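You operate a simulated robot arm through the tools that you are given. There is no shell and no other tool. Be economical: measure what you need, move in short steps, check, and stop when the job is done.

You run a simulated robot arm. Do the job below in one go: nothing can be reset, and whatever is moved stays where it is left.

TASK
Gauge both squares, then turn up the weaker lamp till they match.
Fine: lay the light gauge on each square of the copy board and put it back; the other dimmer stays; both lamps stay on, keep off the hot bulbs.

The check looks at the end state, three seconds after you hand in, the way a careful person would. Anything else that was tipped, shoved, dropped, spilled or broken makes it a failure.

THE ROBOT
A 6-joint arm with a two-finger gripper, fixed in place. Base frame: the origin is at the foot of the arm, x ahead of it, y to its left, z up. Readings come in m, rad, newtons and seconds.
Its first joint turns from -2.897 to 2.897 rad. Payload 3.43 kg.
Tool frame: the origin (TCP) lies between the finger pads and is the grasp point; the fingertips stand 0.02 m ahead of it; z points along the fingers, y is the line along which they close. Largest opening 0.19 m; the body of the gripper starts 0.248 m behind the TCP.
Orientation is that of the tool frame in the base frame, as [roll, pitch, yaw] about the fixed x, y, z axes, in that order (R = Rz(yaw) Ry(pitch) Rx(roll)). With the fingers straight down and closing along the base's y, the tool's x points along the base's -x, its y along +y and its z along -z.

THE INTERFACE
- The arm moves only by the tool drive_tool. Its argument "plan" is a list of rows, each a list of 2 entries, a list of its own where there are three numbers: the shift along the tool's x, y, z in units of 40 mm (1.0 is 40 mm), then the turn, a rotation vector about the tool's x, y, z in units of 6 degrees (1.0 is 6 degrees). In form: [[[tx, ty, tz], [wx, wy, wz]], ...]. A call has 1 to 10 rows; each row shifts and turns the commanded pose from where the row before left it, along the tool's axes as they then stand. "claw" is the closure in counts, from 0 (fully open) to 255 (shut), set as the call begins (left out, the last holds). A call with a number of a shift or a turn outside -1 to 1 is refused whole. Rows are played at 5 a second. More than 0.05 m and 0.15 rad between two rows, or a gripper value outside its range, and nothing of the call is played. A pose out of reach is approached as far as the arm can. The call stops where the force on the tool passes 40 N (or 10 N more than at its start, if that is more) or the arm is blocked; 0.2 s more then pass. The fingers move at their own pace (about 0.045 m/s each) and stop on an object; they squeeze with about 22 N. The grip force told is the motor's: it shows also when the fingers shut on nothing. Time passes only in rows, and 0.2 s behind the last, so rows that do not move let the fingers close. It gives the time, the measured TCP pose, the force on the tool (base axes), the opening and the grip force at its end, in the units of the frame above (readings bear some noise), with the torque about the TCP (base axes, N m) and any sound that the robot's microphone picked up.
- Cameras (640 x 400 px; columns grow to the right, rows downward): "scene" is fixed at [0.3945, -0.5064, 1.596]; the picture's right is [0.51, -0.86, 0.00], its down [-0.62, -0.37, -0.69] and it looks along [0.60, 0.35, -0.72] (base axes); focal length 351 px, centre (320, 200). "wrist" rides on the gripper at [0.07, -0.008, -0.288] in the tool frame; the picture's right is [0.12, 0.99, 0.00], its down [-0.96, 0.12, -0.25] and it looks along [-0.25, 0.03, 0.97] (tool axes); focal length 261 px, centre (320, 200). There is no depth. A picture from a camera that has moved, and an enlarged one, comes with that camera's place and axes in the base frame and with its lens. The place of the scene camera against the robot may be out by one fixed shift of up to 0.012 m in any direction.
- grab_frame(camera): a new picture of that camera. The clock stands still meanwhile.
- raise_lower(by): slides the trunk up (or, below 0, down) by that many m; the arm rides with it, the base frame stays. It gives what a move gives, with no picture.
- zoom(camera, box): a new picture of the part [left, top, right, bottom] of that camera's present view, enlarged. The clock stands still meanwhile.
- job_done(): hands the job in; it is judged then, once.

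Go step by step. Nothing tells you positions but the pictures and the camera data: compare them with the known pose of the tool, close in by small moves and look again before you grip or let go. The budget is 120 turns and 64 pictures, counting those below and the enlarged ones. Unless the task says otherwise, let go and move clear before handing in, and close with one line.

The tools are called after ">>>" as a command line: name --argument value ..., lists and objects as JSON in quotes. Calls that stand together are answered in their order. drive_tool: Moves the arm, as the interface text tells. Its arguments: {"type":"object","properties":{"plan":{"type":"array"},"claw":{"type":"number"}},"required":["plan"]} The other tools are called the same way: raise_lower (by) slides the trunk up or down; grab_frame (camera) takes a picture; zoom (camera, box) takes an enlarged picture of a part of a camera's view; job_done () hands the job in.

At the start:

```text
t: 0.0
tool_pos: [0.6977, 0.1331, 1.1589]
tool_rot: [3.141, 0.001, -3.141]
contact_force: [0.2, -0.3, 0.5]
ft_torque: [0.01, 0.0, -0.02]
width: 0.19
gripper_force: 0.0
trunk travel left (down, up): [-0.175, 0.065]
```

scene: 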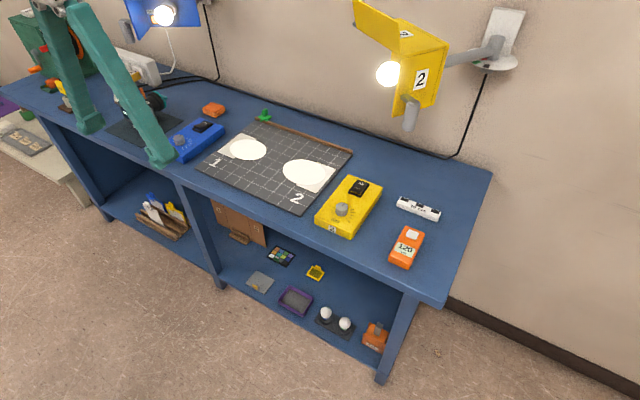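
wrist: 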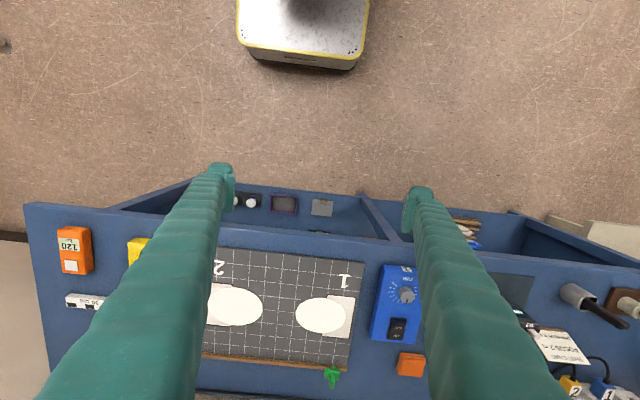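

I see a bench with a copy board (squares 1 and 2), a blue dimmer for lamp 1, a yellow one for lamp 2, and an orange meter reading 120. I'll zoom in for details first.

>>> zoom --camera "scene" --box '[300, 150, 500, 275]'

>>> zoom --camera "scene" --box '[120, 90, 360, 240]'

>>> zoom --camera "scene" --box '[0, 0, 240, 150]'

```text
3.20 times, centred on (400, 212) of scene
camera zoom: at [0.3945, -0.5064, 1.596], right [0.51, -0.86, 0.0], down [-0.62, -0.37, -0.69], along [0.6, 0.35, -0.72], focal length 1124 px, centre (64, 160)
```

zoom: 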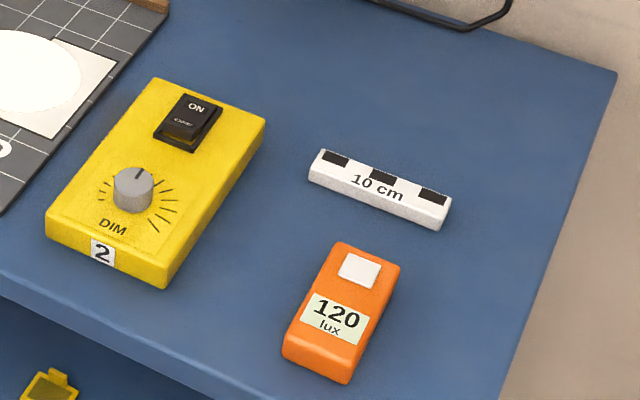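

```text
2.67 times, centred on (240, 165) of scene
camera zoom: at [0.3945, -0.5064, 1.596], right [0.51, -0.86, 0.0], down [-0.62, -0.37, -0.69], along [0.6, 0.35, -0.72], focal length 936 px, centre (533, 293)
```

zoom: 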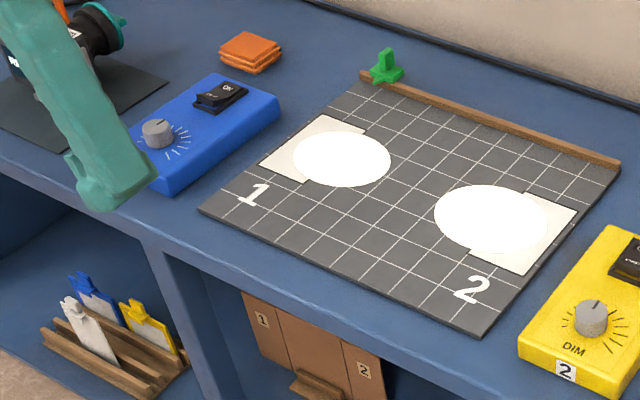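

```text
2.67 times, centred on (120, 75) of scene
camera zoom: at [0.3945, -0.5064, 1.596], right [0.51, -0.86, 0.0], down [-0.62, -0.37, -0.69], along [0.6, 0.35, -0.72], focal length 936 px, centre (853, 533)
```

zoom: 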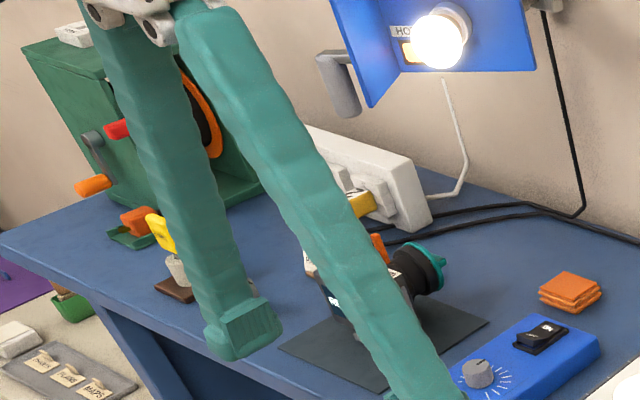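

The meter triangulates to about (0.97, -0.43, 0.87), which is beyond straight-down reach, so I'll need to tilt the fingers forward. I'll move sideways with a 30° tilt and look.

>>> drive_tool --plan '[[[0, -1, 0], [0, -1, 0]], [[0, -1, 0], [0, -1, 0]], [[0, -1, 0], [0, -1, 0]], [[0, -1, 0], [0, -1, 0]], [[0, -1, 0], [0, -1, 0]], [[0, -1, 0], [0, 0, 0]], [[0, -1, 0], [0, 0, 0]], [[0, -1, 0], [0, 0, 0]]]'

>>> grab_frame --camera "wrist"

>>> grab_frame --camera "scene"

```text
t: 1.8
tool_pos: [0.6993, -0.1882, 1.1567]
tool_rot: [3.141, 0.524, 3.141]
contact_force: [-0.2, 0.8, 0.8]
ft_torque: [-0.1, -0.01, -0.07]
width: 0.1899
gripper_force: 0.0
trunk travel left (down, up): [-0.175, 0.065]
```

```text
58 pictures are left
camera wrist: at [0.4941, -0.197, 1.3707], right [-0.1, 0.99, -0.06], down [0.71, 0.12, 0.7], along [0.7, 0.03, -0.72], focal length 261 px, centre (320, 200)
```

wrist: 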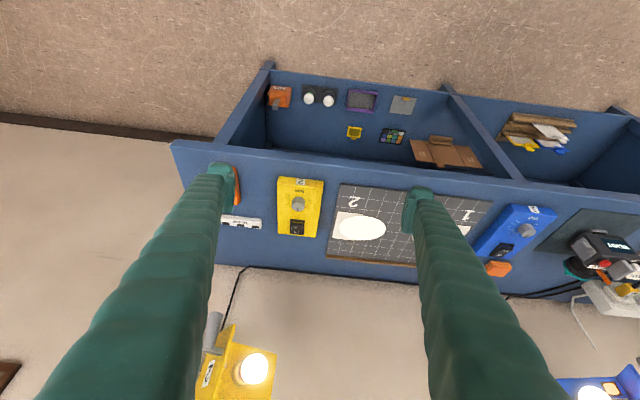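

```text
57 pictures are left
```

scene: 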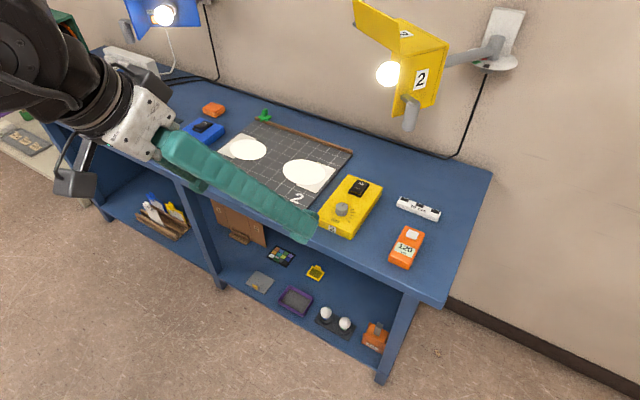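

Lamp 2's bulb is near (1.08, -0.27, 1.25), well clear of my path. Next I hover over the meter.

>>> drive_tool --plan '[[[-0.37, -0.75, 0.61], [0, 0, 0]], [[-0.37, -0.75, 0.61], [0, 0, 0]], [[-0.37, -0.75, 0.61], [0, 0, 0]], [[-0.37, -0.75, 0.61], [0, 0, 0]], [[-0.37, -0.75, 0.61], [0, 0, 0]], [[-0.37, -0.75, 0.61], [0, 0, 0]], [[-0.37, -0.75, 0.61], [0, 0, 0]], [[-0.37, -0.75, 0.61], [0, 0, 0]]]'

>>> grab_frame --camera "wrist"

>>> grab_frame --camera "scene"

```text
t: 3.6
tool_pos: [0.8975, -0.4308, 1.0503]
tool_rot: [-3.14, 0.526, -3.141]
contact_force: [-0.8, -0.5, 1.6]
ft_torque: [-0.13, -0.01, -0.07]
width: 0.19
gripper_force: 0.0
trunk travel left (down, up): [-0.175, 0.065]
```

```text
56 pictures are left
camera wrist: at [0.6935, -0.4389, 1.2643], right [-0.1, 0.99, -0.06], down [0.71, 0.12, 0.7], along [0.7, 0.03, -0.72], focal length 261 px, centre (320, 200)
```

wrist: 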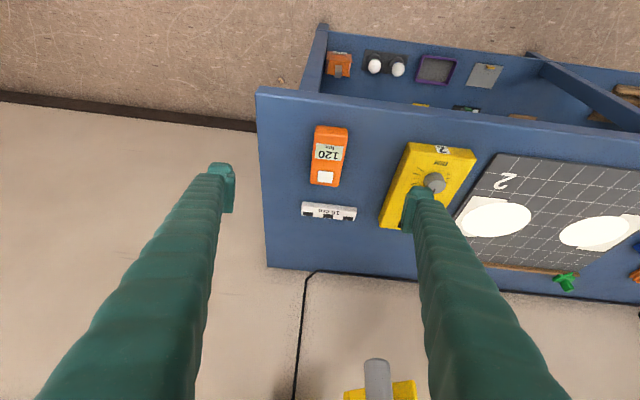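

```text
55 pictures are left
```

scene: 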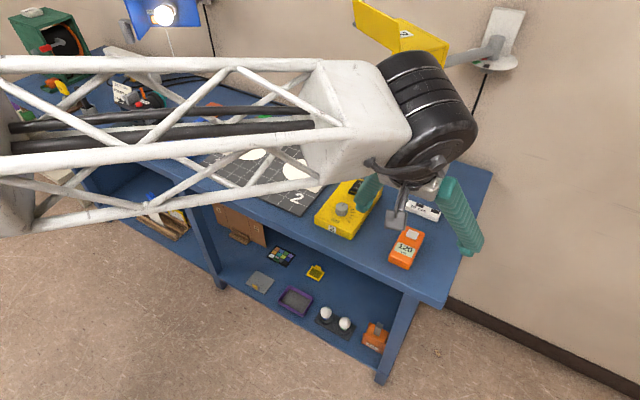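

The meter is visible between the fingers; I'll zoom for its outline and axis.

>>> zoom --camera "wrist" --box '[280, 100, 440, 200]'

>>> zoom --camera "wrist" --box '[370, 120, 640, 290]'

```text
4.00 times, centred on (360, 150) of wrist
camera zoom: at [0.6935, -0.4389, 1.2643], right [-0.1, 0.99, -0.06], down [0.71, 0.12, 0.7], along [0.7, 0.03, -0.72], focal length 1043 px, centre (160, 400)
```

zoom: 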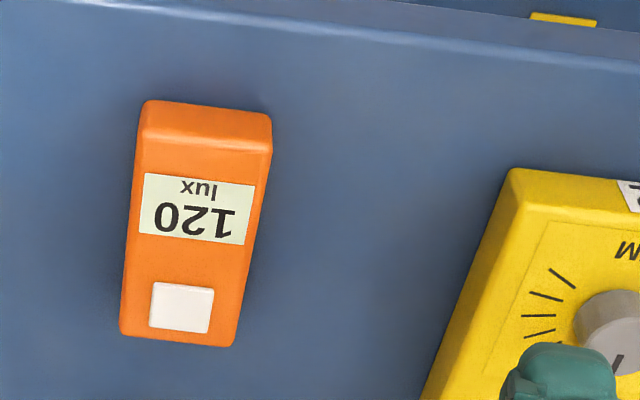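

```text
2.35 times, centred on (505, 205) of wrist
camera zoom: at [0.6935, -0.4389, 1.2643], right [-0.1, 0.99, -0.06], down [0.71, 0.12, 0.7], along [0.7, 0.03, -0.72], focal length 613 px, centre (-115, 188)
```

zoom: 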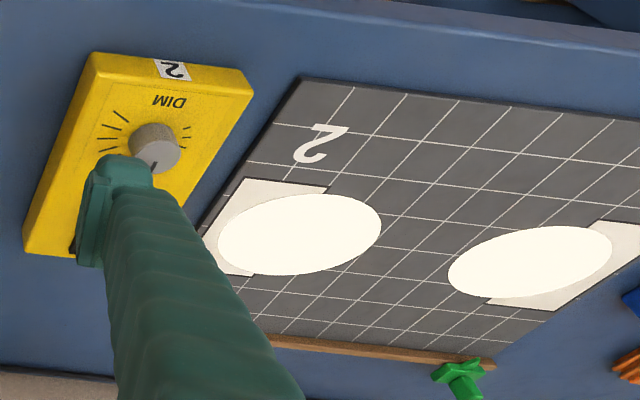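

Meter footprint is about x 0.925–1.036, y -0.447 to -0.391, with its top at z≈0.866. I'll partly close the fingers and come down most of the way, then check.

>>> drive_tool --plan '[[[0.18, 0.075, 0.8], [0, 0, 0]], [[0.18, 0.075, 0.8], [0, 0, 0]], [[0.18, 0.075, 0.8], [0, 0, 0]], [[0.18, 0.075, 0.8], [0, 0, 0]], [[0, 0, 0], [0, 0, 0]]]' --claw 94

>>> grab_frame --camera "wrist"

>>> zoom --camera "scene" --box '[300, 100, 540, 250]'

```text
t: 4.8
tool_pos: [0.9402, -0.4168, 0.9216]
tool_rot: [-3.141, 0.523, -3.14]
contact_force: [0.4, 0.4, -0.4]
ft_torque: [0.0, 0.0, 0.01]
width: 0.1198
gripper_force: 0.1
trunk travel left (down, up): [-0.175, 0.065]
```

```text
52 pictures are left
camera wrist: at [0.7352, -0.4264, 1.1364], right [-0.1, 0.99, -0.06], down [0.71, 0.12, 0.7], along [0.7, 0.03, -0.72], focal length 261 px, centre (320, 200)
```

wrist: 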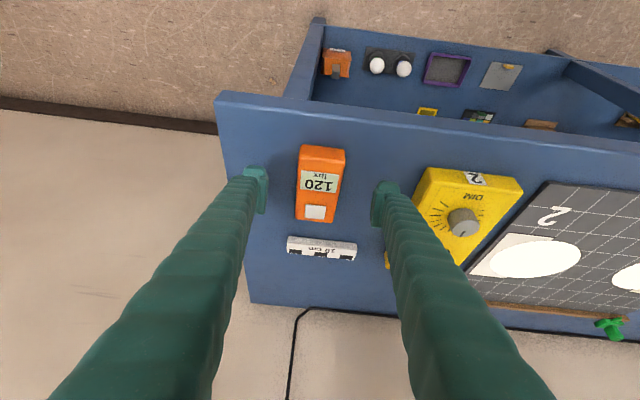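

```text
2.67 times, centred on (420, 175) of scene
camera zoom: at [0.3945, -0.5064, 1.596], right [0.51, -0.86, 0.0], down [-0.62, -0.37, -0.69], along [0.6, 0.35, -0.72], focal length 936 px, centre (53, 267)
```

zoom: 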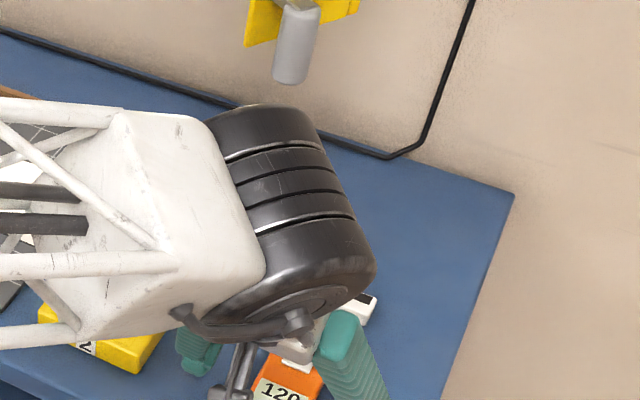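

Aligned. Descend the remaining ~62 mm along the fingers.

>>> drive_tool --plan '[[[0.03, -0.02, 0.5], [0, 0, 0]], [[0, 0, 0.5], [0, 0, 0]], [[0, 0, 0.3], [0, 0, 0]], [[0, 0, 0.24], [0, 0, 0]]]'

>>> grab_frame --camera "wrist"

```text
t: 5.7
tool_pos: [0.9624, -0.4145, 0.8818]
tool_rot: [-3.139, 0.528, -3.14]
contact_force: [-18.1, 11.9, 27.4]
ft_torque: [1.99, 0.57, 1.19]
width: 0.1116
gripper_force: 8.3
trunk travel left (down, up): [-0.175, 0.065]
stopped in row 4: the force on the tool passed its limit at 51 N (the readings are from after the stop); the commanded pose is now the measured one
```

```text
50 pictures are left
camera wrist: at [0.7583, -0.4238, 1.0956], right [-0.1, 0.99, -0.06], down [0.71, 0.12, 0.7], along [0.7, 0.03, -0.71], focal length 261 px, centre (320, 200)
```

wrist: 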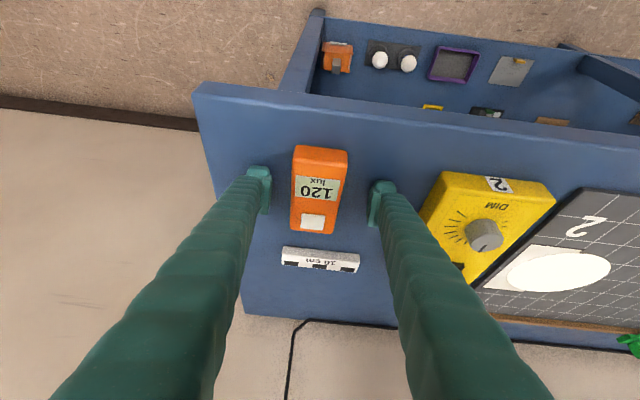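

I touched the table at TCP z≈0.88, so the top is a bit higher than estimated (≈0.853). I lift a few mm and close on the meter.

>>> drive_tool --plan '[[[-0.06, 0, -0.11], [0, 0, 0]], [[0, 0, 0], [0, 0, 0]]]'

>>> drive_tool --plan '[[[0, 0, 0], [0, 0, 0]], [[0, 0, 0], [0, 0, 0]], [[0, 0, 0], [0, 0, 0]], [[0, 0, 0], [0, 0, 0]], [[0, 0, 0], [0, 0, 0]], [[0, 0, 0], [0, 0, 0]]]' --claw 255

>>> grab_frame --camera "wrist"

```text
t: 6.3
tool_pos: [0.9653, -0.416, 0.8831]
tool_rot: [-3.139, 0.525, 3.141]
contact_force: [0.6, 0.6, -0.1]
ft_torque: [0.02, -0.03, -0.04]
width: 0.1199
gripper_force: 0.1
trunk travel left (down, up): [-0.175, 0.065]
```

```text
t: 7.7
tool_pos: [0.9645, -0.4188, 0.8846]
tool_rot: [-3.139, 0.53, -3.14]
contact_force: [0.5, -1.6, 12.7]
ft_torque: [0.18, 0.06, 0.02]
width: 0.0552
gripper_force: 22.7
trunk travel left (down, up): [-0.175, 0.065]
```

```text
49 pictures are left
camera wrist: at [0.7588, -0.4269, 1.0983], right [-0.1, 0.99, -0.06], down [0.71, 0.12, 0.7], along [0.7, 0.03, -0.71], focal length 261 px, centre (320, 200)
```

wrist: 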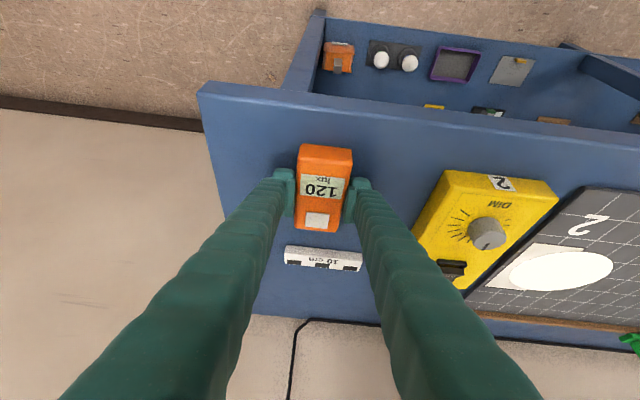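

Grip holds at 55 mm (meter width). Lift 0.12 m and verify.

>>> drive_tool --plan '[[[-0.375, 0, -0.65], [0, 0, 0]], [[-0.375, 0, -0.65], [0, 0, 0]], [[-0.375, 0, -0.65], [0, 0, 0]], [[-0.375, 0, -0.65], [0, 0, 0]]]'

>>> grab_frame --camera "wrist"

```text
t: 8.7
tool_pos: [0.9635, -0.4157, 1.0043]
tool_rot: [-3.141, 0.527, -3.141]
contact_force: [-0.7, -0.5, -0.4]
ft_torque: [0.01, 0.01, 0.02]
width: 0.0001
gripper_force: 21.6
trunk travel left (down, up): [-0.175, 0.065]
```

```text
48 pictures are left
camera wrist: at [0.7584, -0.4244, 1.2183], right [-0.1, 0.99, -0.06], down [0.71, 0.12, 0.7], along [0.7, 0.03, -0.71], focal length 261 px, centre (320, 200)
```

wrist: 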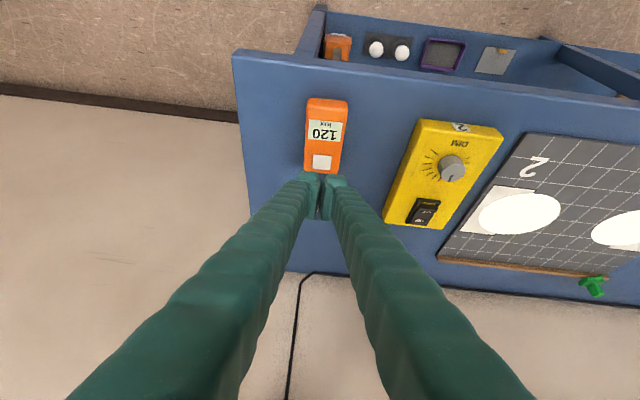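

The meter slipped out and stayed put; the grip was too shallow at this tilt. I reopen and test how upright the tool can be here.

>>> drive_tool --plan '[[[0, 0, 0], [0, 1, 0]], [[0, 0, 0], [0, 1, 0]], [[0, 0, 0], [0, 1, 0]], [[0, 0, 0], [0, 1, 0]], [[0, 0, 0], [0, 1, 0]], [[0, 0, 0], [0, 0, 0]], [[0, 0, 0], [0, 0, 0]]]' --claw 94

>>> grab_frame --camera "wrist"

```text
t: 10.3
tool_pos: [0.9632, -0.4168, 1.0037]
tool_rot: [-3.138, 0.001, 3.141]
contact_force: [-0.1, -0.4, 0.4]
ft_torque: [0.03, 0.0, 0.0]
width: 0.12
gripper_force: 0.1
trunk travel left (down, up): [-0.175, 0.065]
```

```text
47 pictures are left
camera wrist: at [0.8931, -0.4255, 1.2915], right [-0.12, 0.99, 0.0], down [0.96, 0.12, 0.25], along [0.25, 0.03, -0.97], focal length 261 px, centre (320, 200)
```

wrist: 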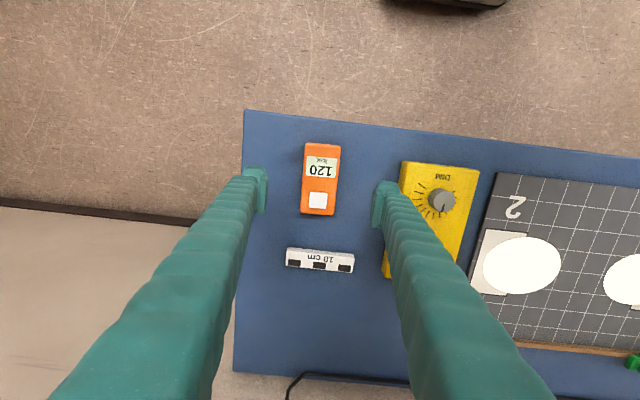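

Upright works here, and the meter sits between the fingers at about (0.967, -0.417). I descend straight down, slowing near the table.

>>> drive_tool --plan '[[[-0.05, 0, 0.7], [0, 0, 0]], [[0, 0, 0.7], [0, 0, 0]], [[0, 0, 0.7], [0, 0, 0]], [[0, 0, 0.4], [0, 0, 0]], [[0, 0, 0.2], [0, 0, 0]], [[0, 0, 0.2], [0, 0, 0]], [[0, 0, 0.12], [0, 0, 0]], [[0, 0, 0.1], [0, 0, 0]], [[0, 0, 0], [0, 0, 0]]]'

```text
t: 12.3
tool_pos: [0.9668, -0.4164, 0.8786]
tool_rot: [3.141, 0.004, 3.141]
contact_force: [0.4, 0.7, -0.1]
ft_torque: [-0.02, -0.01, 0.0]
width: 0.1199
gripper_force: 0.0
trunk travel left (down, up): [-0.175, 0.065]
```

No contact yet; I feel for the table in small steps.

>>> drive_tool --plan '[[[0, 0, 0.08], [0, 0, 0]], [[0, 0, 0.08], [0, 0, 0]], [[0, 0, 0], [0, 0, 0]]]'

>>> grab_frame --camera "wrist"

```text
t: 13.1
tool_pos: [0.9677, -0.4177, 0.8766]
tool_rot: [-3.14, 0.006, -3.141]
contact_force: [4.9, -1.5, 33.9]
ft_torque: [1.74, 0.12, -0.26]
width: 0.1206
gripper_force: 0.5
trunk travel left (down, up): [-0.175, 0.065]
```

```text
46 pictures are left
camera wrist: at [0.8953, -0.4252, 1.1637], right [-0.12, 0.99, 0.0], down [0.96, 0.12, 0.25], along [0.25, 0.03, -0.97], focal length 261 px, centre (320, 200)
```

wrist: 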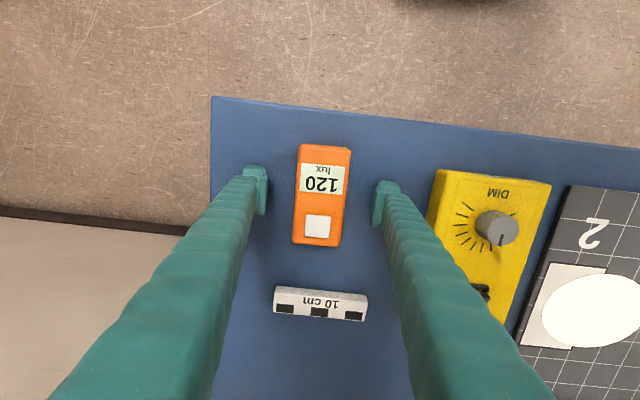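

Table contact found (table at z≈0.856). Back off 4 mm and close.

>>> drive_tool --plan '[[[0, 0, -0.12], [0, 0, 0]], [[0, 0, 0], [0, 0, 0]], [[0, 0, 0], [0, 0, 0]], [[0, 0, 0], [0, 0, 0]], [[0, 0, 0], [0, 0, 0]], [[0, 0, 0], [0, 0, 0]], [[0, 0, 0], [0, 0, 0]], [[0, 0, 0], [0, 0, 0]]]' --claw 255

>>> drive_tool --plan '[[[0, 0, -0.1], [0, 0, 0]], [[0, 0, -0.2], [0, 0, 0]], [[0, 0, -0.3], [0, 0, 0]], [[0, 0, -0.3], [0, 0, 0]], [[0, 0, 0], [0, 0, 0]]]'

>>> grab_frame --camera "wrist"

```text
t: 14.9
tool_pos: [0.966, -0.4183, 0.879]
tool_rot: [-3.138, 0.004, 3.139]
contact_force: [0.9, -11.2, 39.6]
ft_torque: [0.57, 0.0, -0.31]
width: 0.0549
gripper_force: 21.9
trunk travel left (down, up): [-0.175, 0.065]
```

```text
t: 16.1
tool_pos: [0.9668, -0.4165, 0.912]
tool_rot: [-3.142, 0.001, 3.141]
contact_force: [-0.9, 0.4, -0.9]
ft_torque: [0.03, -0.01, 0.03]
width: 0.0546
gripper_force: 22.7
trunk travel left (down, up): [-0.175, 0.065]
```

```text
45 pictures are left
camera wrist: at [0.8963, -0.426, 1.2011], right [-0.12, 0.99, 0.0], down [0.96, 0.12, 0.25], along [0.25, 0.03, -0.97], focal length 261 px, centre (320, 200)
```

wrist: 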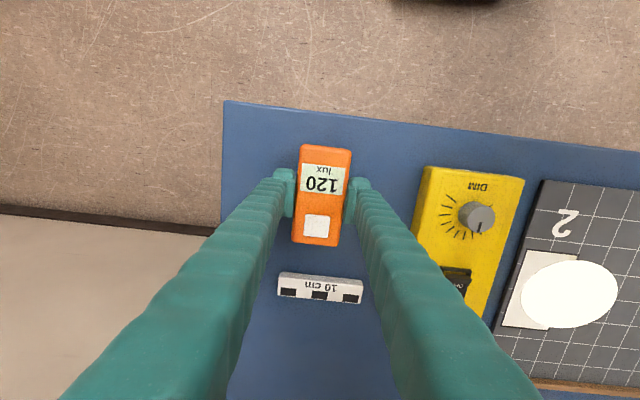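

Meter is held firmly. Lift, pull back from the lamp and carry toward the board at a safe x.

>>> drive_tool --plan '[[[0, 0, -1], [0, 0, 0]], [[0, 0, -1], [0, 0, 0]], [[0.9, 0.3, 0], [0, 0, 0]], [[0.9, 0.7, 0], [0, 0, 0]], [[0.9, 0.7, 0], [0, 0, 0]], [[0.9, 0.7, 0], [0, 0, 0]], [[0, 1, 0], [0, 0, 0]], [[0, 1, 0], [0, 0, 0]], [[0, 1, 0], [0, 0, 0]], [[0, 1, 0], [0, 0, 0]]]'

>>> grab_frame --camera "wrist"

>>> grab_frame --camera "scene"

```text
t: 18.3
tool_pos: [0.8261, -0.1616, 0.9903]
tool_rot: [3.141, 0.003, -3.141]
contact_force: [0.2, -0.6, -1.8]
ft_torque: [0.15, -0.03, -0.02]
width: 0.055
gripper_force: 21.6
trunk travel left (down, up): [-0.175, 0.065]
```

```text
44 pictures are left
camera wrist: at [0.7552, -0.1704, 1.2786], right [-0.12, 0.99, 0.0], down [0.96, 0.12, 0.25], along [0.25, 0.03, -0.97], focal length 261 px, centre (320, 200)
```

wrist: 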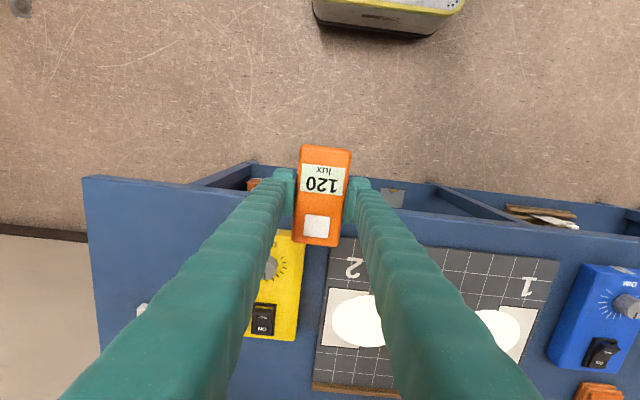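

```text
43 pictures are left
```

scene: 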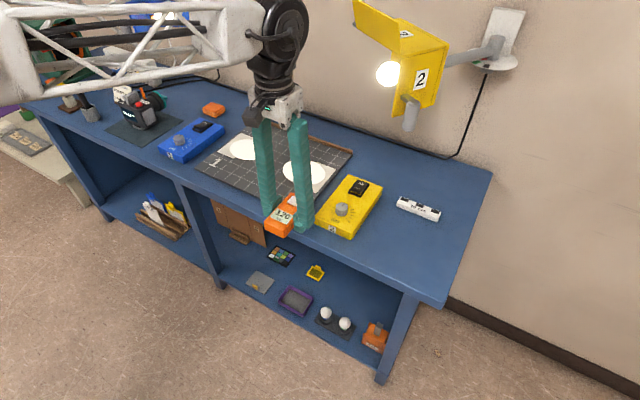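

The board is clear and lamp 2's shade stays at y < -0.23. I'll move to y≈-0.05 and then forward over square 2 (centre about (1.087, -0.05)).

>>> drive_tool --plan '[[[0, 0.93, 0], [0, 0, 0]], [[0, 0.93, 0], [0, 0, 0]], [[0, 0.93, 0], [0, 0, 0]], [[-1, 0, 0], [0, 0, 0]], [[-1, 0, 0], [0, 0, 0]], [[-1, 0, 0], [0, 0, 0]], [[-1, 0, 0], [0, 0, 0]], [[-1, 0, 0], [0, 0, 0]], [[-1, 0, 0], [0, 0, 0]], [[-0.2, 0, 0], [0, 0, 0]]]'

>>> grab_frame --camera "wrist"

>>> grab_frame --camera "scene"

```text
t: 20.5
tool_pos: [1.0705, -0.0488, 0.9918]
tool_rot: [-3.139, 0.003, 3.141]
contact_force: [1.3, 0.6, -2.3]
ft_torque: [0.05, 0.02, -0.02]
width: 0.0553
gripper_force: 21.8
trunk travel left (down, up): [-0.175, 0.065]
```

```text
42 pictures are left
camera wrist: at [0.9999, -0.0587, 1.2792], right [-0.12, 0.99, 0.0], down [0.96, 0.12, 0.25], along [0.25, 0.03, -0.97], focal length 261 px, centre (320, 200)
```

wrist: 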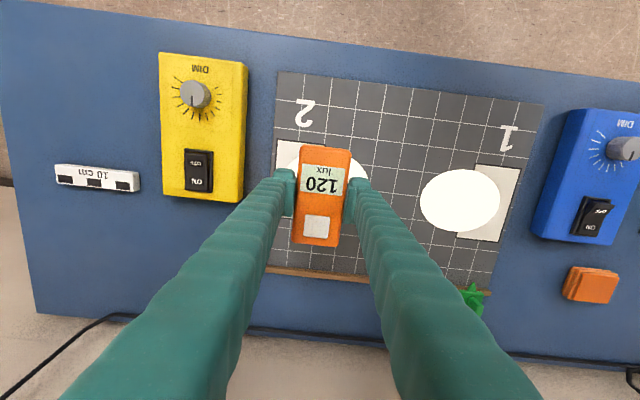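

```text
41 pictures are left
```

scene: 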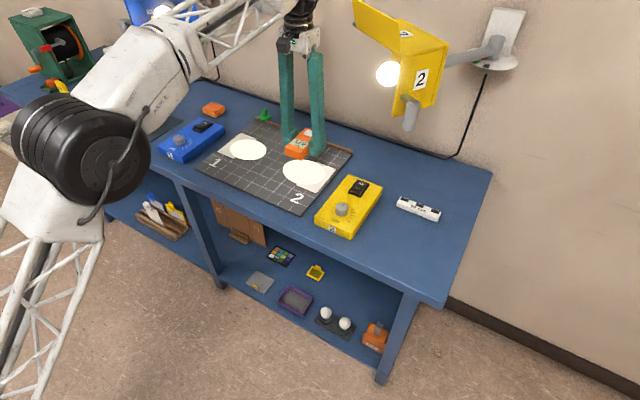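

Over square 2 nicely. Small sideways trim and descend until light contact.

>>> drive_tool --plan '[[[-0.1, -0.18, 0.7], [0, 0, 0]], [[0, 0, 0.7], [0, 0, 0]], [[0, 0, 0.5], [0, 0, 0]], [[0, 0, 0.3], [0, 0, 0]], [[0, 0, 0.1], [0, 0, 0]], [[0, 0, 0.1], [0, 0, 0]], [[0, 0, 0], [0, 0, 0]]]'

```text
t: 22.1
tool_pos: [1.0737, -0.0573, 0.8963]
tool_rot: [-3.14, 0.004, 3.141]
contact_force: [0.0, 0.0, -1.8]
ft_torque: [-0.03, -0.01, 0.04]
width: 0.0552
gripper_force: 21.9
trunk travel left (down, up): [-0.175, 0.065]
```

>>> drive_tool --plan '[[[0, 0, 0.07], [0, 0, 0]], [[0, 0, 0.07], [0, 0, 0]], [[0, 0, 0], [0, 0, 0]]]'

```text
t: 22.9
tool_pos: [1.0744, -0.0552, 0.8912]
tool_rot: [-3.138, 0.004, 3.141]
contact_force: [0.0, 0.0, -0.9]
ft_torque: [-0.03, -0.01, 0.03]
width: 0.0549
gripper_force: 22.0
trunk travel left (down, up): [-0.175, 0.065]
```

Still no contact; continue in 2–3 mm steps.

>>> drive_tool --plan '[[[0, 0, 0.06], [0, 0, 0]], [[0, 0, 0], [0, 0, 0]]]'

>>> drive_tool --plan '[[[0, 0, 0.06], [0, 0, 0]], [[0, 0, 0], [0, 0, 0]]]'

```text
t: 23.5
tool_pos: [1.0748, -0.0564, 0.889]
tool_rot: [-3.137, 0.003, 3.141]
contact_force: [0.5, -0.1, -1.2]
ft_torque: [-0.01, 0.0, 0.02]
width: 0.055
gripper_force: 22.3
trunk travel left (down, up): [-0.175, 0.065]
```

```text
t: 24.1
tool_pos: [1.0746, -0.0564, 0.8874]
tool_rot: [-3.14, 0.003, -3.141]
contact_force: [-1.7, -1.7, 6.2]
ft_torque: [0.15, 0.09, 0.02]
width: 0.0548
gripper_force: 22.5
trunk travel left (down, up): [-0.175, 0.065]
```

Contact at about 7 N. Open and lift straight up, then back.

>>> drive_tool --plan '[[[0, 0, 0], [0, 0, 0]], [[0, 0, 0], [0, 0, 0]], [[0, 0, 0], [0, 0, 0]], [[0, 0, 0], [0, 0, 0]]]' --claw 94

>>> drive_tool --plan '[[[0, 0, -0.6], [0, 0, 0]], [[0, 0, -1], [0, 0, 0]], [[0, 0, -1], [0, 0, 0]], [[1, 0, 0], [0, 0, 0]], [[1, 0, 0], [0, 0, 0]], [[1, 0, 0], [0, 0, 0]], [[1, 0, 0], [0, 0, 0]], [[1, 0, 0], [0, 0, 0]], [[1, 0, 0], [0, 0, 0]], [[1, 0, 0], [0, 0, 0]]]'

>>> zoom --camera "scene" --box '[190, 100, 380, 220]'

>>> grab_frame --camera "wrist"

```text
t: 25.1
tool_pos: [1.075, -0.0562, 0.8859]
tool_rot: [-3.14, 0.004, -3.141]
contact_force: [-1.0, -0.4, -0.4]
ft_torque: [-0.02, 0.01, -0.03]
width: 0.1201
gripper_force: 0.0
trunk travel left (down, up): [-0.175, 0.065]
```

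```text
t: 27.3
tool_pos: [0.795, -0.0549, 0.9877]
tool_rot: [-3.138, 0.002, 3.141]
contact_force: [0.4, -0.2, -1.7]
ft_torque: [0.03, 0.19, 0.01]
width: 0.1199
gripper_force: 0.1
trunk travel left (down, up): [-0.175, 0.065]
```

```text
3.33 times, centred on (285, 160) of scene
camera zoom: at [0.3945, -0.5064, 1.596], right [0.51, -0.86, 0.0], down [-0.62, -0.37, -0.69], along [0.6, 0.35, -0.72], focal length 1170 px, centre (437, 333)
```

zoom: 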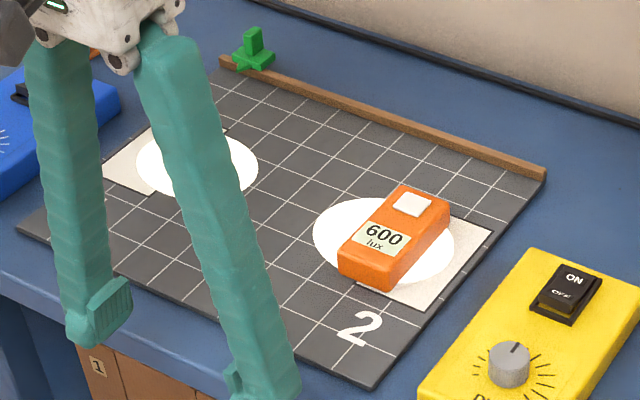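

```text
39 pictures are left
camera wrist: at [0.7238, -0.0641, 1.2755], right [-0.12, 0.99, 0.0], down [0.96, 0.12, 0.25], along [0.25, 0.03, -0.97], focal length 261 px, centre (320, 200)
```

wrist: 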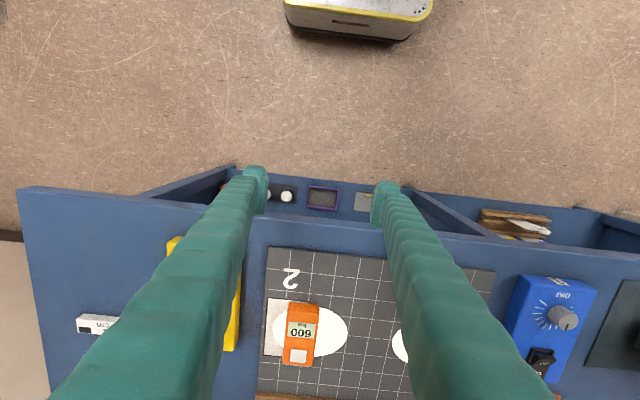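

Square 2 reads 600 lux. I go back, pick the meter up again and take it to square 1.

>>> drive_tool --plan '[[[-1, 0, 0], [0, 0, 0]], [[-1, 0, 0], [0, 0, 0]], [[-1, 0, 0], [0, 0, 0]], [[-1, 0, 0], [0, 0, 0]], [[-1, 0, 0], [0, 0, 0]], [[-1, 0, 0], [0, 0, 0]], [[-1, 0, 0], [0, 0, 0]], [[0, 0, 0.6], [0, 0, 0]], [[0, 0, 0.6], [0, 0, 0]], [[0, 0, 0], [0, 0, 0]]]'

>>> grab_frame --camera "wrist"

```text
t: 29.5
tool_pos: [1.0749, -0.0569, 0.942]
tool_rot: [-3.138, 0.004, -3.141]
contact_force: [0.1, 0.3, 0.1]
ft_torque: [-0.02, -0.03, 0.0]
width: 0.12
gripper_force: 0.1
trunk travel left (down, up): [-0.175, 0.065]
```

```text
38 pictures are left
camera wrist: at [1.0025, -0.066, 1.2309], right [-0.12, 0.99, 0.0], down [0.96, 0.12, 0.25], along [0.25, 0.03, -0.97], focal length 261 px, centre (320, 200)
```

wrist: 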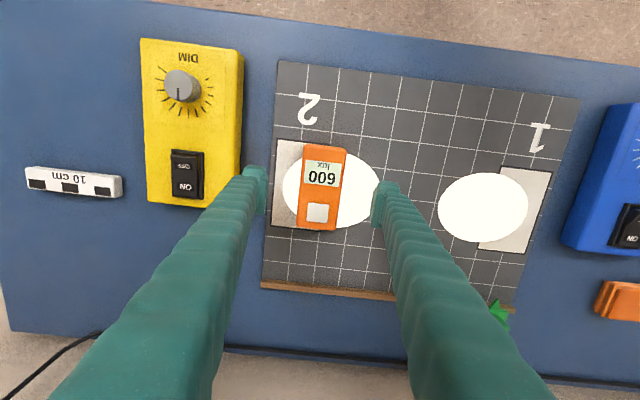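

>>> drive_tool --plan '[[[0, 0, 0.6], [0, 0, 0]], [[0, 0, 0.4], [0, 0, 0]], [[0, 0, 0.2], [0, 0, 0]], [[0, 0, 0.1], [0, 0, 0]], [[0, 0, 0], [0, 0, 0]]]'

>>> drive_tool --plan '[[[0, 0, 0], [0, 0, 0]], [[0, 0, 0], [0, 0, 0]], [[0, 0, 0], [0, 0, 0]], [[0, 0, 0], [0, 0, 0]], [[0, 0, 0], [0, 0, 0]], [[0, 0, 0], [0, 0, 0]], [[0, 0, 0], [0, 0, 0]]]' --claw 255

>>> drive_tool --plan '[[[0, 0, -0.1], [0, 0, 0]], [[0, 0, -0.2], [0, 0, 0]], [[0, 0, -0.5], [0, 0, 0]], [[0, 0, -0.5], [0, 0, 0]], [[0, 0, -0.5], [0, 0, 0]], [[0, 0, 0], [0, 0, 0]]]'

>>> grab_frame --camera "wrist"

```text
t: 30.7
tool_pos: [1.0749, -0.0567, 0.8909]
tool_rot: [-3.14, 0.004, 3.141]
contact_force: [-0.1, 0.5, 0.6]
ft_torque: [0.02, -0.01, -0.01]
width: 0.1197
gripper_force: 0.0
trunk travel left (down, up): [-0.175, 0.065]
```

```text
t: 32.3
tool_pos: [1.0753, -0.0576, 0.8909]
tool_rot: [-3.14, 0.003, -3.14]
contact_force: [-0.1, 0.7, 0.8]
ft_torque: [-0.03, 0.0, 0.0]
width: 0.0554
gripper_force: 21.9
trunk travel left (down, up): [-0.175, 0.065]
```

```text
t: 33.7
tool_pos: [1.0751, -0.0574, 0.963]
tool_rot: [-3.139, 0.003, -3.142]
contact_force: [0.8, 0.7, -1.6]
ft_torque: [-0.01, -0.01, -0.03]
width: 0.055
gripper_force: 21.7
trunk travel left (down, up): [-0.175, 0.065]
```

```text
37 pictures are left
camera wrist: at [1.0037, -0.0655, 1.2509], right [-0.12, 0.99, 0.0], down [0.96, 0.12, 0.25], along [0.25, 0.03, -0.97], focal length 261 px, centre (320, 200)
```

wrist: 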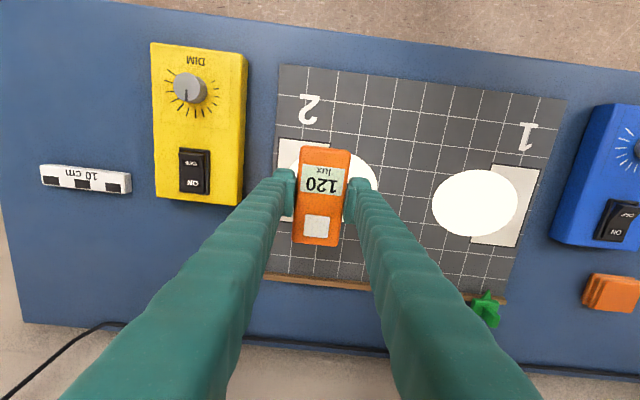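

Held. Shift 0.255 m to the left over square 1.

>>> drive_tool --plan '[[[0, 0, -0.5], [0, 0, 0]], [[0.02, 0.91, 0], [0, 0, 0]], [[0.02, 0.91, 0], [0, 0, 0]], [[0.02, 0.91, 0], [0, 0, 0]], [[0.02, 0.91, 0], [0, 0, 0]], [[0.02, 0.91, 0], [0, 0, 0]], [[0.02, 0.91, 0], [0, 0, 0]], [[0.02, 0.91, 0], [0, 0, 0]], [[0, 0, 0], [0, 0, 0]]]'

>>> grab_frame --camera "wrist"

```text
t: 35.7
tool_pos: [1.0697, 0.1983, 0.9816]
tool_rot: [-3.14, 0.003, 3.139]
contact_force: [0.2, 0.4, -3.5]
ft_torque: [0.01, 0.01, -0.02]
width: 0.0549
gripper_force: 22.2
trunk travel left (down, up): [-0.175, 0.065]
```

```text
36 pictures are left
camera wrist: at [0.9996, 0.1899, 1.2705], right [-0.12, 0.99, 0.0], down [0.96, 0.11, 0.25], along [0.25, 0.03, -0.97], focal length 261 px, centre (320, 200)
```

wrist: 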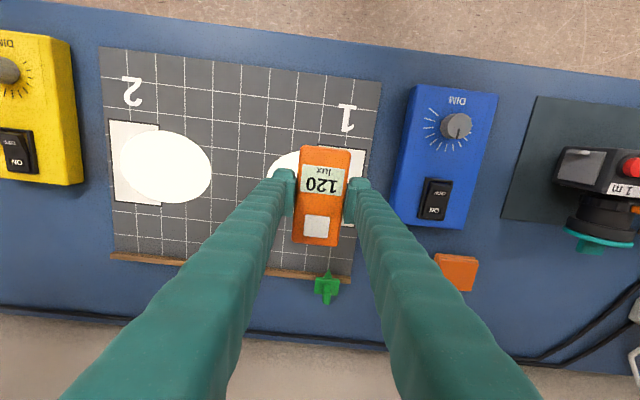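

Centred over square 1. Descend to contact (expected at TCP z≈0.890).

>>> drive_tool --plan '[[[0, 0, 0.7], [0, 0, 0]], [[0, 0, 0.7], [0, 0, 0]], [[0, 0, 0.5], [0, 0, 0]], [[0, 0, 0.3], [0, 0, 0]], [[0, 0, 0.05], [0, 0, 0]], [[0, 0, 0], [0, 0, 0]]]'

>>> drive_tool --plan '[[[0, 0, 0.05], [0, 0, 0]], [[0, 0, 0], [0, 0, 0]]]'

```text
t: 37.1
tool_pos: [1.0681, 0.199, 0.8931]
tool_rot: [-3.141, 0.002, -3.141]
contact_force: [-0.7, 1.3, -1.9]
ft_torque: [0.01, -0.01, 0.02]
width: 0.0551
gripper_force: 22.1
trunk travel left (down, up): [-0.175, 0.065]
```

```text
t: 37.7
tool_pos: [1.0696, 0.1995, 0.8894]
tool_rot: [-3.14, 0.004, -3.141]
contact_force: [0.2, -0.3, 0.8]
ft_torque: [0.0, 0.07, 0.0]
width: 0.055
gripper_force: 22.1
trunk travel left (down, up): [-0.175, 0.065]
```

>>> drive_tool --plan '[[[0, 0, 0.03], [0, 0, 0]], [[0, 0, 0], [0, 0, 0]]]'

>>> drive_tool --plan '[[[0, 0, 0], [0, 0, 0]], [[0, 0, 0], [0, 0, 0]], [[0, 0, 0], [0, 0, 0]], [[0, 0, 0], [0, 0, 0]]]' --claw 94

>>> drive_tool --plan '[[[0, 0, -0.6], [0, 0, 0]], [[0, 0, -1], [0, 0, 0]], [[0, 0, -1], [0, 0, 0]], [[1, 0, 0], [0, 0, 0]], [[1, 0, 0], [0, 0, 0]], [[1, 0, 0], [0, 0, 0]], [[1, 0, 0], [0, 0, 0]], [[1, 0, 0], [0, 0, 0]], [[1, 0, 0], [0, 0, 0]]]'

>>> grab_frame --camera "wrist"

```text
t: 38.3
tool_pos: [1.0693, 0.2, 0.8909]
tool_rot: [3.141, 0.005, 3.141]
contact_force: [1.0, 0.8, 13.4]
ft_torque: [0.04, 0.14, 0.04]
width: 0.0551
gripper_force: 21.9
trunk travel left (down, up): [-0.175, 0.065]
```

```text
t: 39.3
tool_pos: [1.0686, 0.1976, 0.8891]
tool_rot: [-3.141, 0.003, -3.141]
contact_force: [-0.5, -0.2, -0.2]
ft_torque: [0.02, 0.02, 0.04]
width: 0.12
gripper_force: 0.1
trunk travel left (down, up): [-0.175, 0.065]
```

```text
t: 41.3
tool_pos: [0.8286, 0.2012, 0.991]
tool_rot: [-3.14, 0.002, 3.14]
contact_force: [0.3, -0.2, -1.0]
ft_torque: [0.02, 0.18, 0.02]
width: 0.1199
gripper_force: 0.0
trunk travel left (down, up): [-0.175, 0.065]
```

```text
35 pictures are left
camera wrist: at [0.758, 0.1925, 1.2795], right [-0.12, 0.99, 0.0], down [0.96, 0.12, 0.25], along [0.25, 0.03, -0.97], focal length 261 px, centre (320, 200)
```

wrist: 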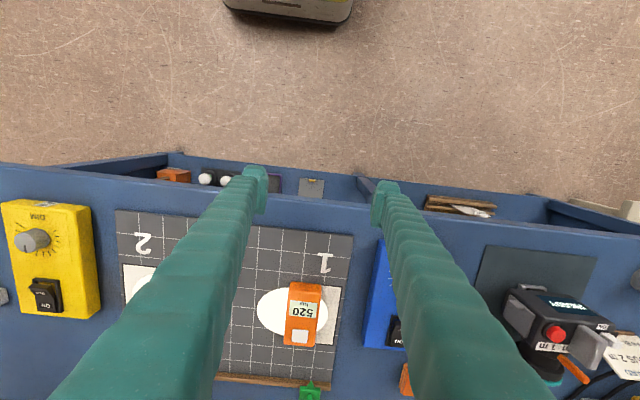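

>>> zoom --camera "wrist" --box '[250, 260, 346, 360]'

>>> zoom --camera "scene" --box '[140, 90, 260, 170]'

```text
4.00 times, centred on (298, 310) of wrist
camera zoom: at [0.758, 0.1925, 1.2795], right [-0.12, 0.99, 0.0], down [0.96, 0.12, 0.25], along [0.25, 0.03, -0.97], focal length 1043 px, centre (408, -240)
```

zoom: 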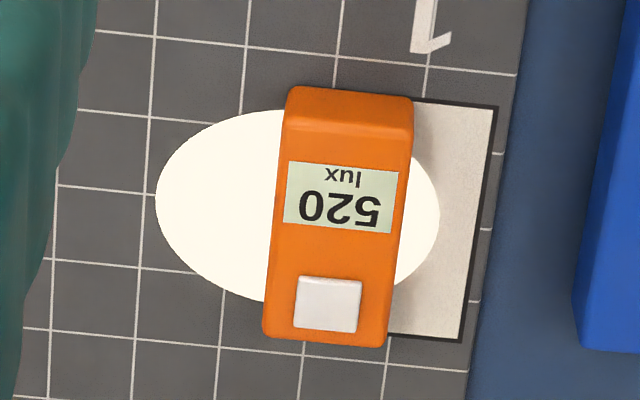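

```text
5.00 times, centred on (200, 130) of scene
camera zoom: at [0.3945, -0.5064, 1.596], right [0.51, -0.86, 0.0], down [-0.62, -0.37, -0.69], along [0.6, 0.35, -0.72], focal length 1755 px, centre (920, 550)
```

zoom: 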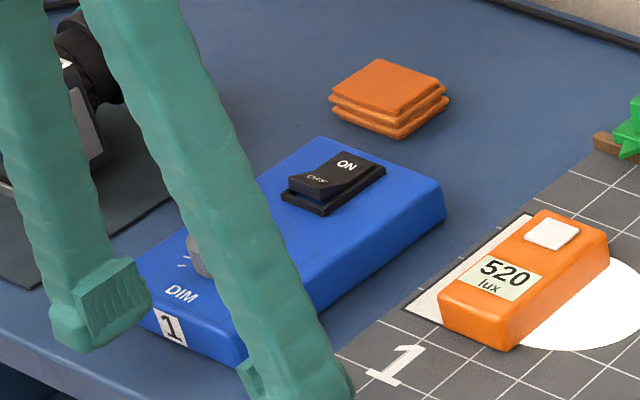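

Square 1 reads 520, so lamp 1 (blue dimmer) is the weaker and needs to rise to 600. The meter stays there for now for a live reading. Before reaching the blue knob near (0.97, 0.37, 0.91) I check lamp 1's shade and the dial.

>>> drive_tool --plan '[[[0.5, 1, -0.4], [0, -1, 0]], [[0.5, 1, -0.4], [0, -1, 0]], [[0, 1, -0.4], [0, -1, 0]], [[0, 1, -0.4], [0, -1, 0]], [[0, 0, 0], [0, -1, 0]], [[0, 0, 0], [0, -1, 0]]]'

>>> grab_frame --camera "wrist"

>>> zoom --camera "scene" --box '[80, 0, 280, 125]'

```text
t: 42.7
tool_pos: [0.7788, 0.3617, 1.053]
tool_rot: [-3.139, 0.632, -3.141]
contact_force: [0.2, 0.4, 0.1]
ft_torque: [0.01, 0.06, -0.04]
width: 0.1198
gripper_force: 0.0
trunk travel left (down, up): [-0.175, 0.065]
```

```text
32 pictures are left
camera wrist: at [0.5533, 0.351, 1.2441], right [-0.1, 0.99, -0.07], down [0.63, 0.12, 0.77], along [0.77, 0.03, -0.64], focal length 261 px, centre (320, 200)
```

wrist: 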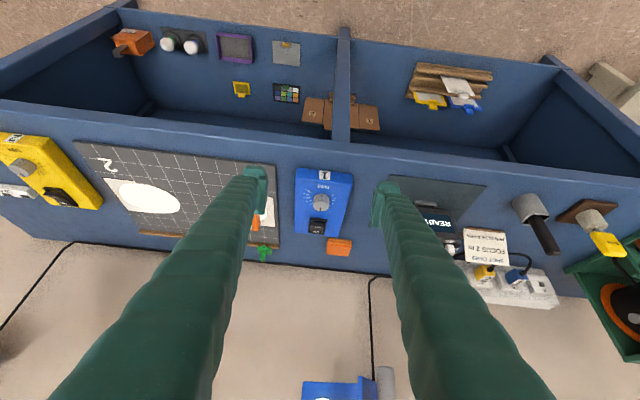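

```text
3.20 times, centred on (180, 62) of scene
camera zoom: at [0.3945, -0.5064, 1.596], right [0.51, -0.86, 0.0], down [-0.62, -0.37, -0.69], along [0.6, 0.35, -0.72], focal length 1124 px, centre (768, 640)
```

zoom: 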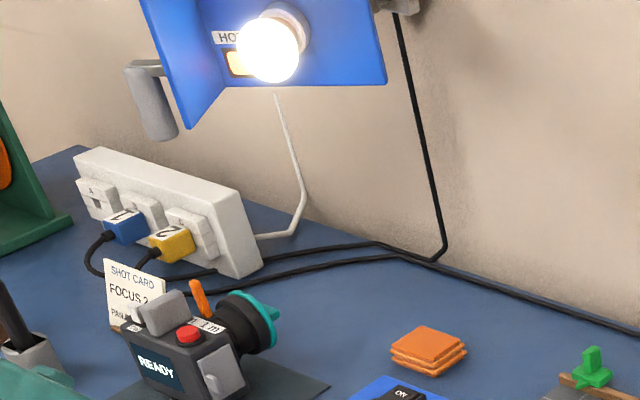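

Lamp 1's shade occupies roughly x>1.0, y 0.37–0.5, z>1.18, so I approach the knob with a ~24° tilt to keep the gripper body well back.

>>> drive_tool --plan '[[[0, 0, 0], [0, 1, 0]], [[0, 0, 0], [0, 1, 0]], [[-0.73, 0.05, 0.67], [0, 0, 0]], [[-0.73, 0.05, 0.67], [0, 0, 0]], [[-0.73, 0.05, 0.67], [0, 0, 0]], [[-0.73, 0.05, 0.67], [0, 0, 0]], [[0, 0, 0], [0, 0, 0]]]'

>>> grab_frame --camera "wrist"

>>> zoom --camera "wrist" --box '[250, 100, 410, 200]'

>>> grab_frame --camera "scene"

```text
t: 44.3
tool_pos: [0.9317, 0.3674, 1.0031]
tool_rot: [-3.141, 0.422, -3.141]
contact_force: [0.7, 0.1, 0.9]
ft_torque: [-0.04, -0.05, -0.01]
width: 0.1203
gripper_force: 0.1
trunk travel left (down, up): [-0.175, 0.065]
```

```text
30 pictures are left
camera wrist: at [0.7499, 0.3586, 1.2365], right [-0.11, 0.99, -0.05], down [0.78, 0.12, 0.62], along [0.62, 0.03, -0.78], focal length 261 px, centre (320, 200)
```

wrist: 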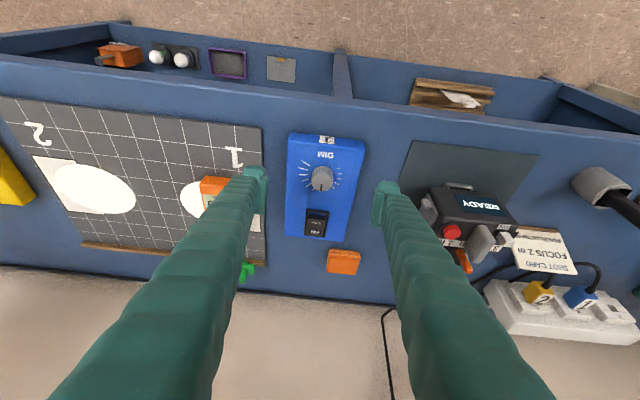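

```text
4.00 times, centred on (330, 150) of wrist
camera zoom: at [0.7499, 0.3586, 1.2365], right [-0.11, 0.99, -0.05], down [0.78, 0.12, 0.62], along [0.62, 0.03, -0.78], focal length 1043 px, centre (280, 400)
```

zoom: 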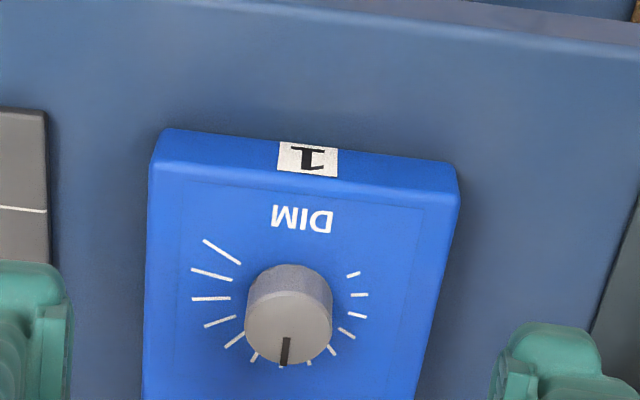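

```text
28 pictures are left
```

scene: 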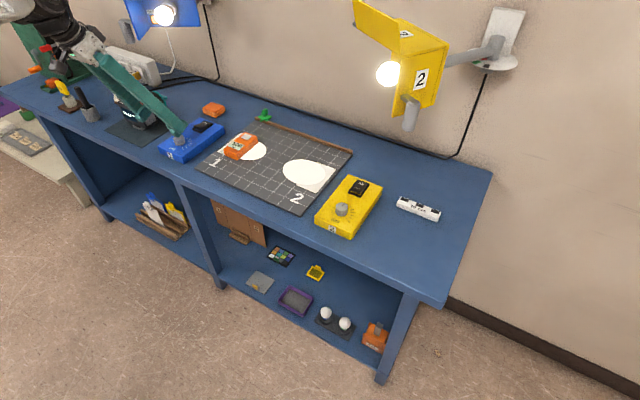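

The dial rises clockwise (ticks lengthen to the right from the operator's side). The knob axis is about (0.977, 0.371), top z≈0.907, diameter 33 mm. I narrow the fingers and come to just above it.

>>> drive_tool --plan '[[[0, 0, 0], [0, 0, 0]], [[0, 0, 0], [0, 0, 0]], [[-0.12, 0.03, 0.68], [0, 0, 0]], [[-0.12, 0.03, 0.68], [0, 0, 0]], [[-0.12, 0.03, 0.66], [0, 0, 0]], [[0, 0, 0], [0, 0, 0]]]' --claw 161

>>> zoom --camera "wrist" --box '[240, 100, 400, 260]'

>>> zoom --camera "scene" --box '[140, 100, 260, 180]'

```text
t: 45.7
tool_pos: [0.9752, 0.3703, 0.9343]
tool_rot: [-3.14, 0.423, 3.14]
contact_force: [0.3, -1.0, -0.2]
ft_torque: [0.01, -0.02, 0.01]
width: 0.0698
gripper_force: 0.1
trunk travel left (down, up): [-0.175, 0.065]
```

```text
2.50 times, centred on (320, 180) of wrist
camera zoom: at [0.7937, 0.362, 1.1676], right [-0.11, 0.99, -0.05], down [0.78, 0.12, 0.62], along [0.62, 0.03, -0.78], focal length 652 px, centre (320, 250)
```

zoom: 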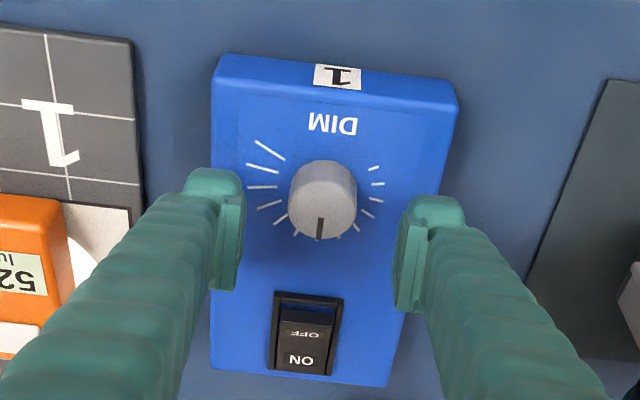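

```text
5.00 times, centred on (200, 140) of scene
camera zoom: at [0.3945, -0.5064, 1.596], right [0.51, -0.86, 0.0], down [-0.62, -0.37, -0.69], along [0.6, 0.35, -0.72], focal length 1755 px, centre (920, 500)
```

zoom: 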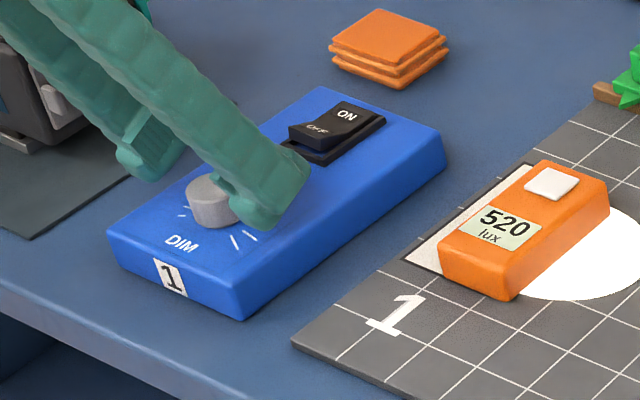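

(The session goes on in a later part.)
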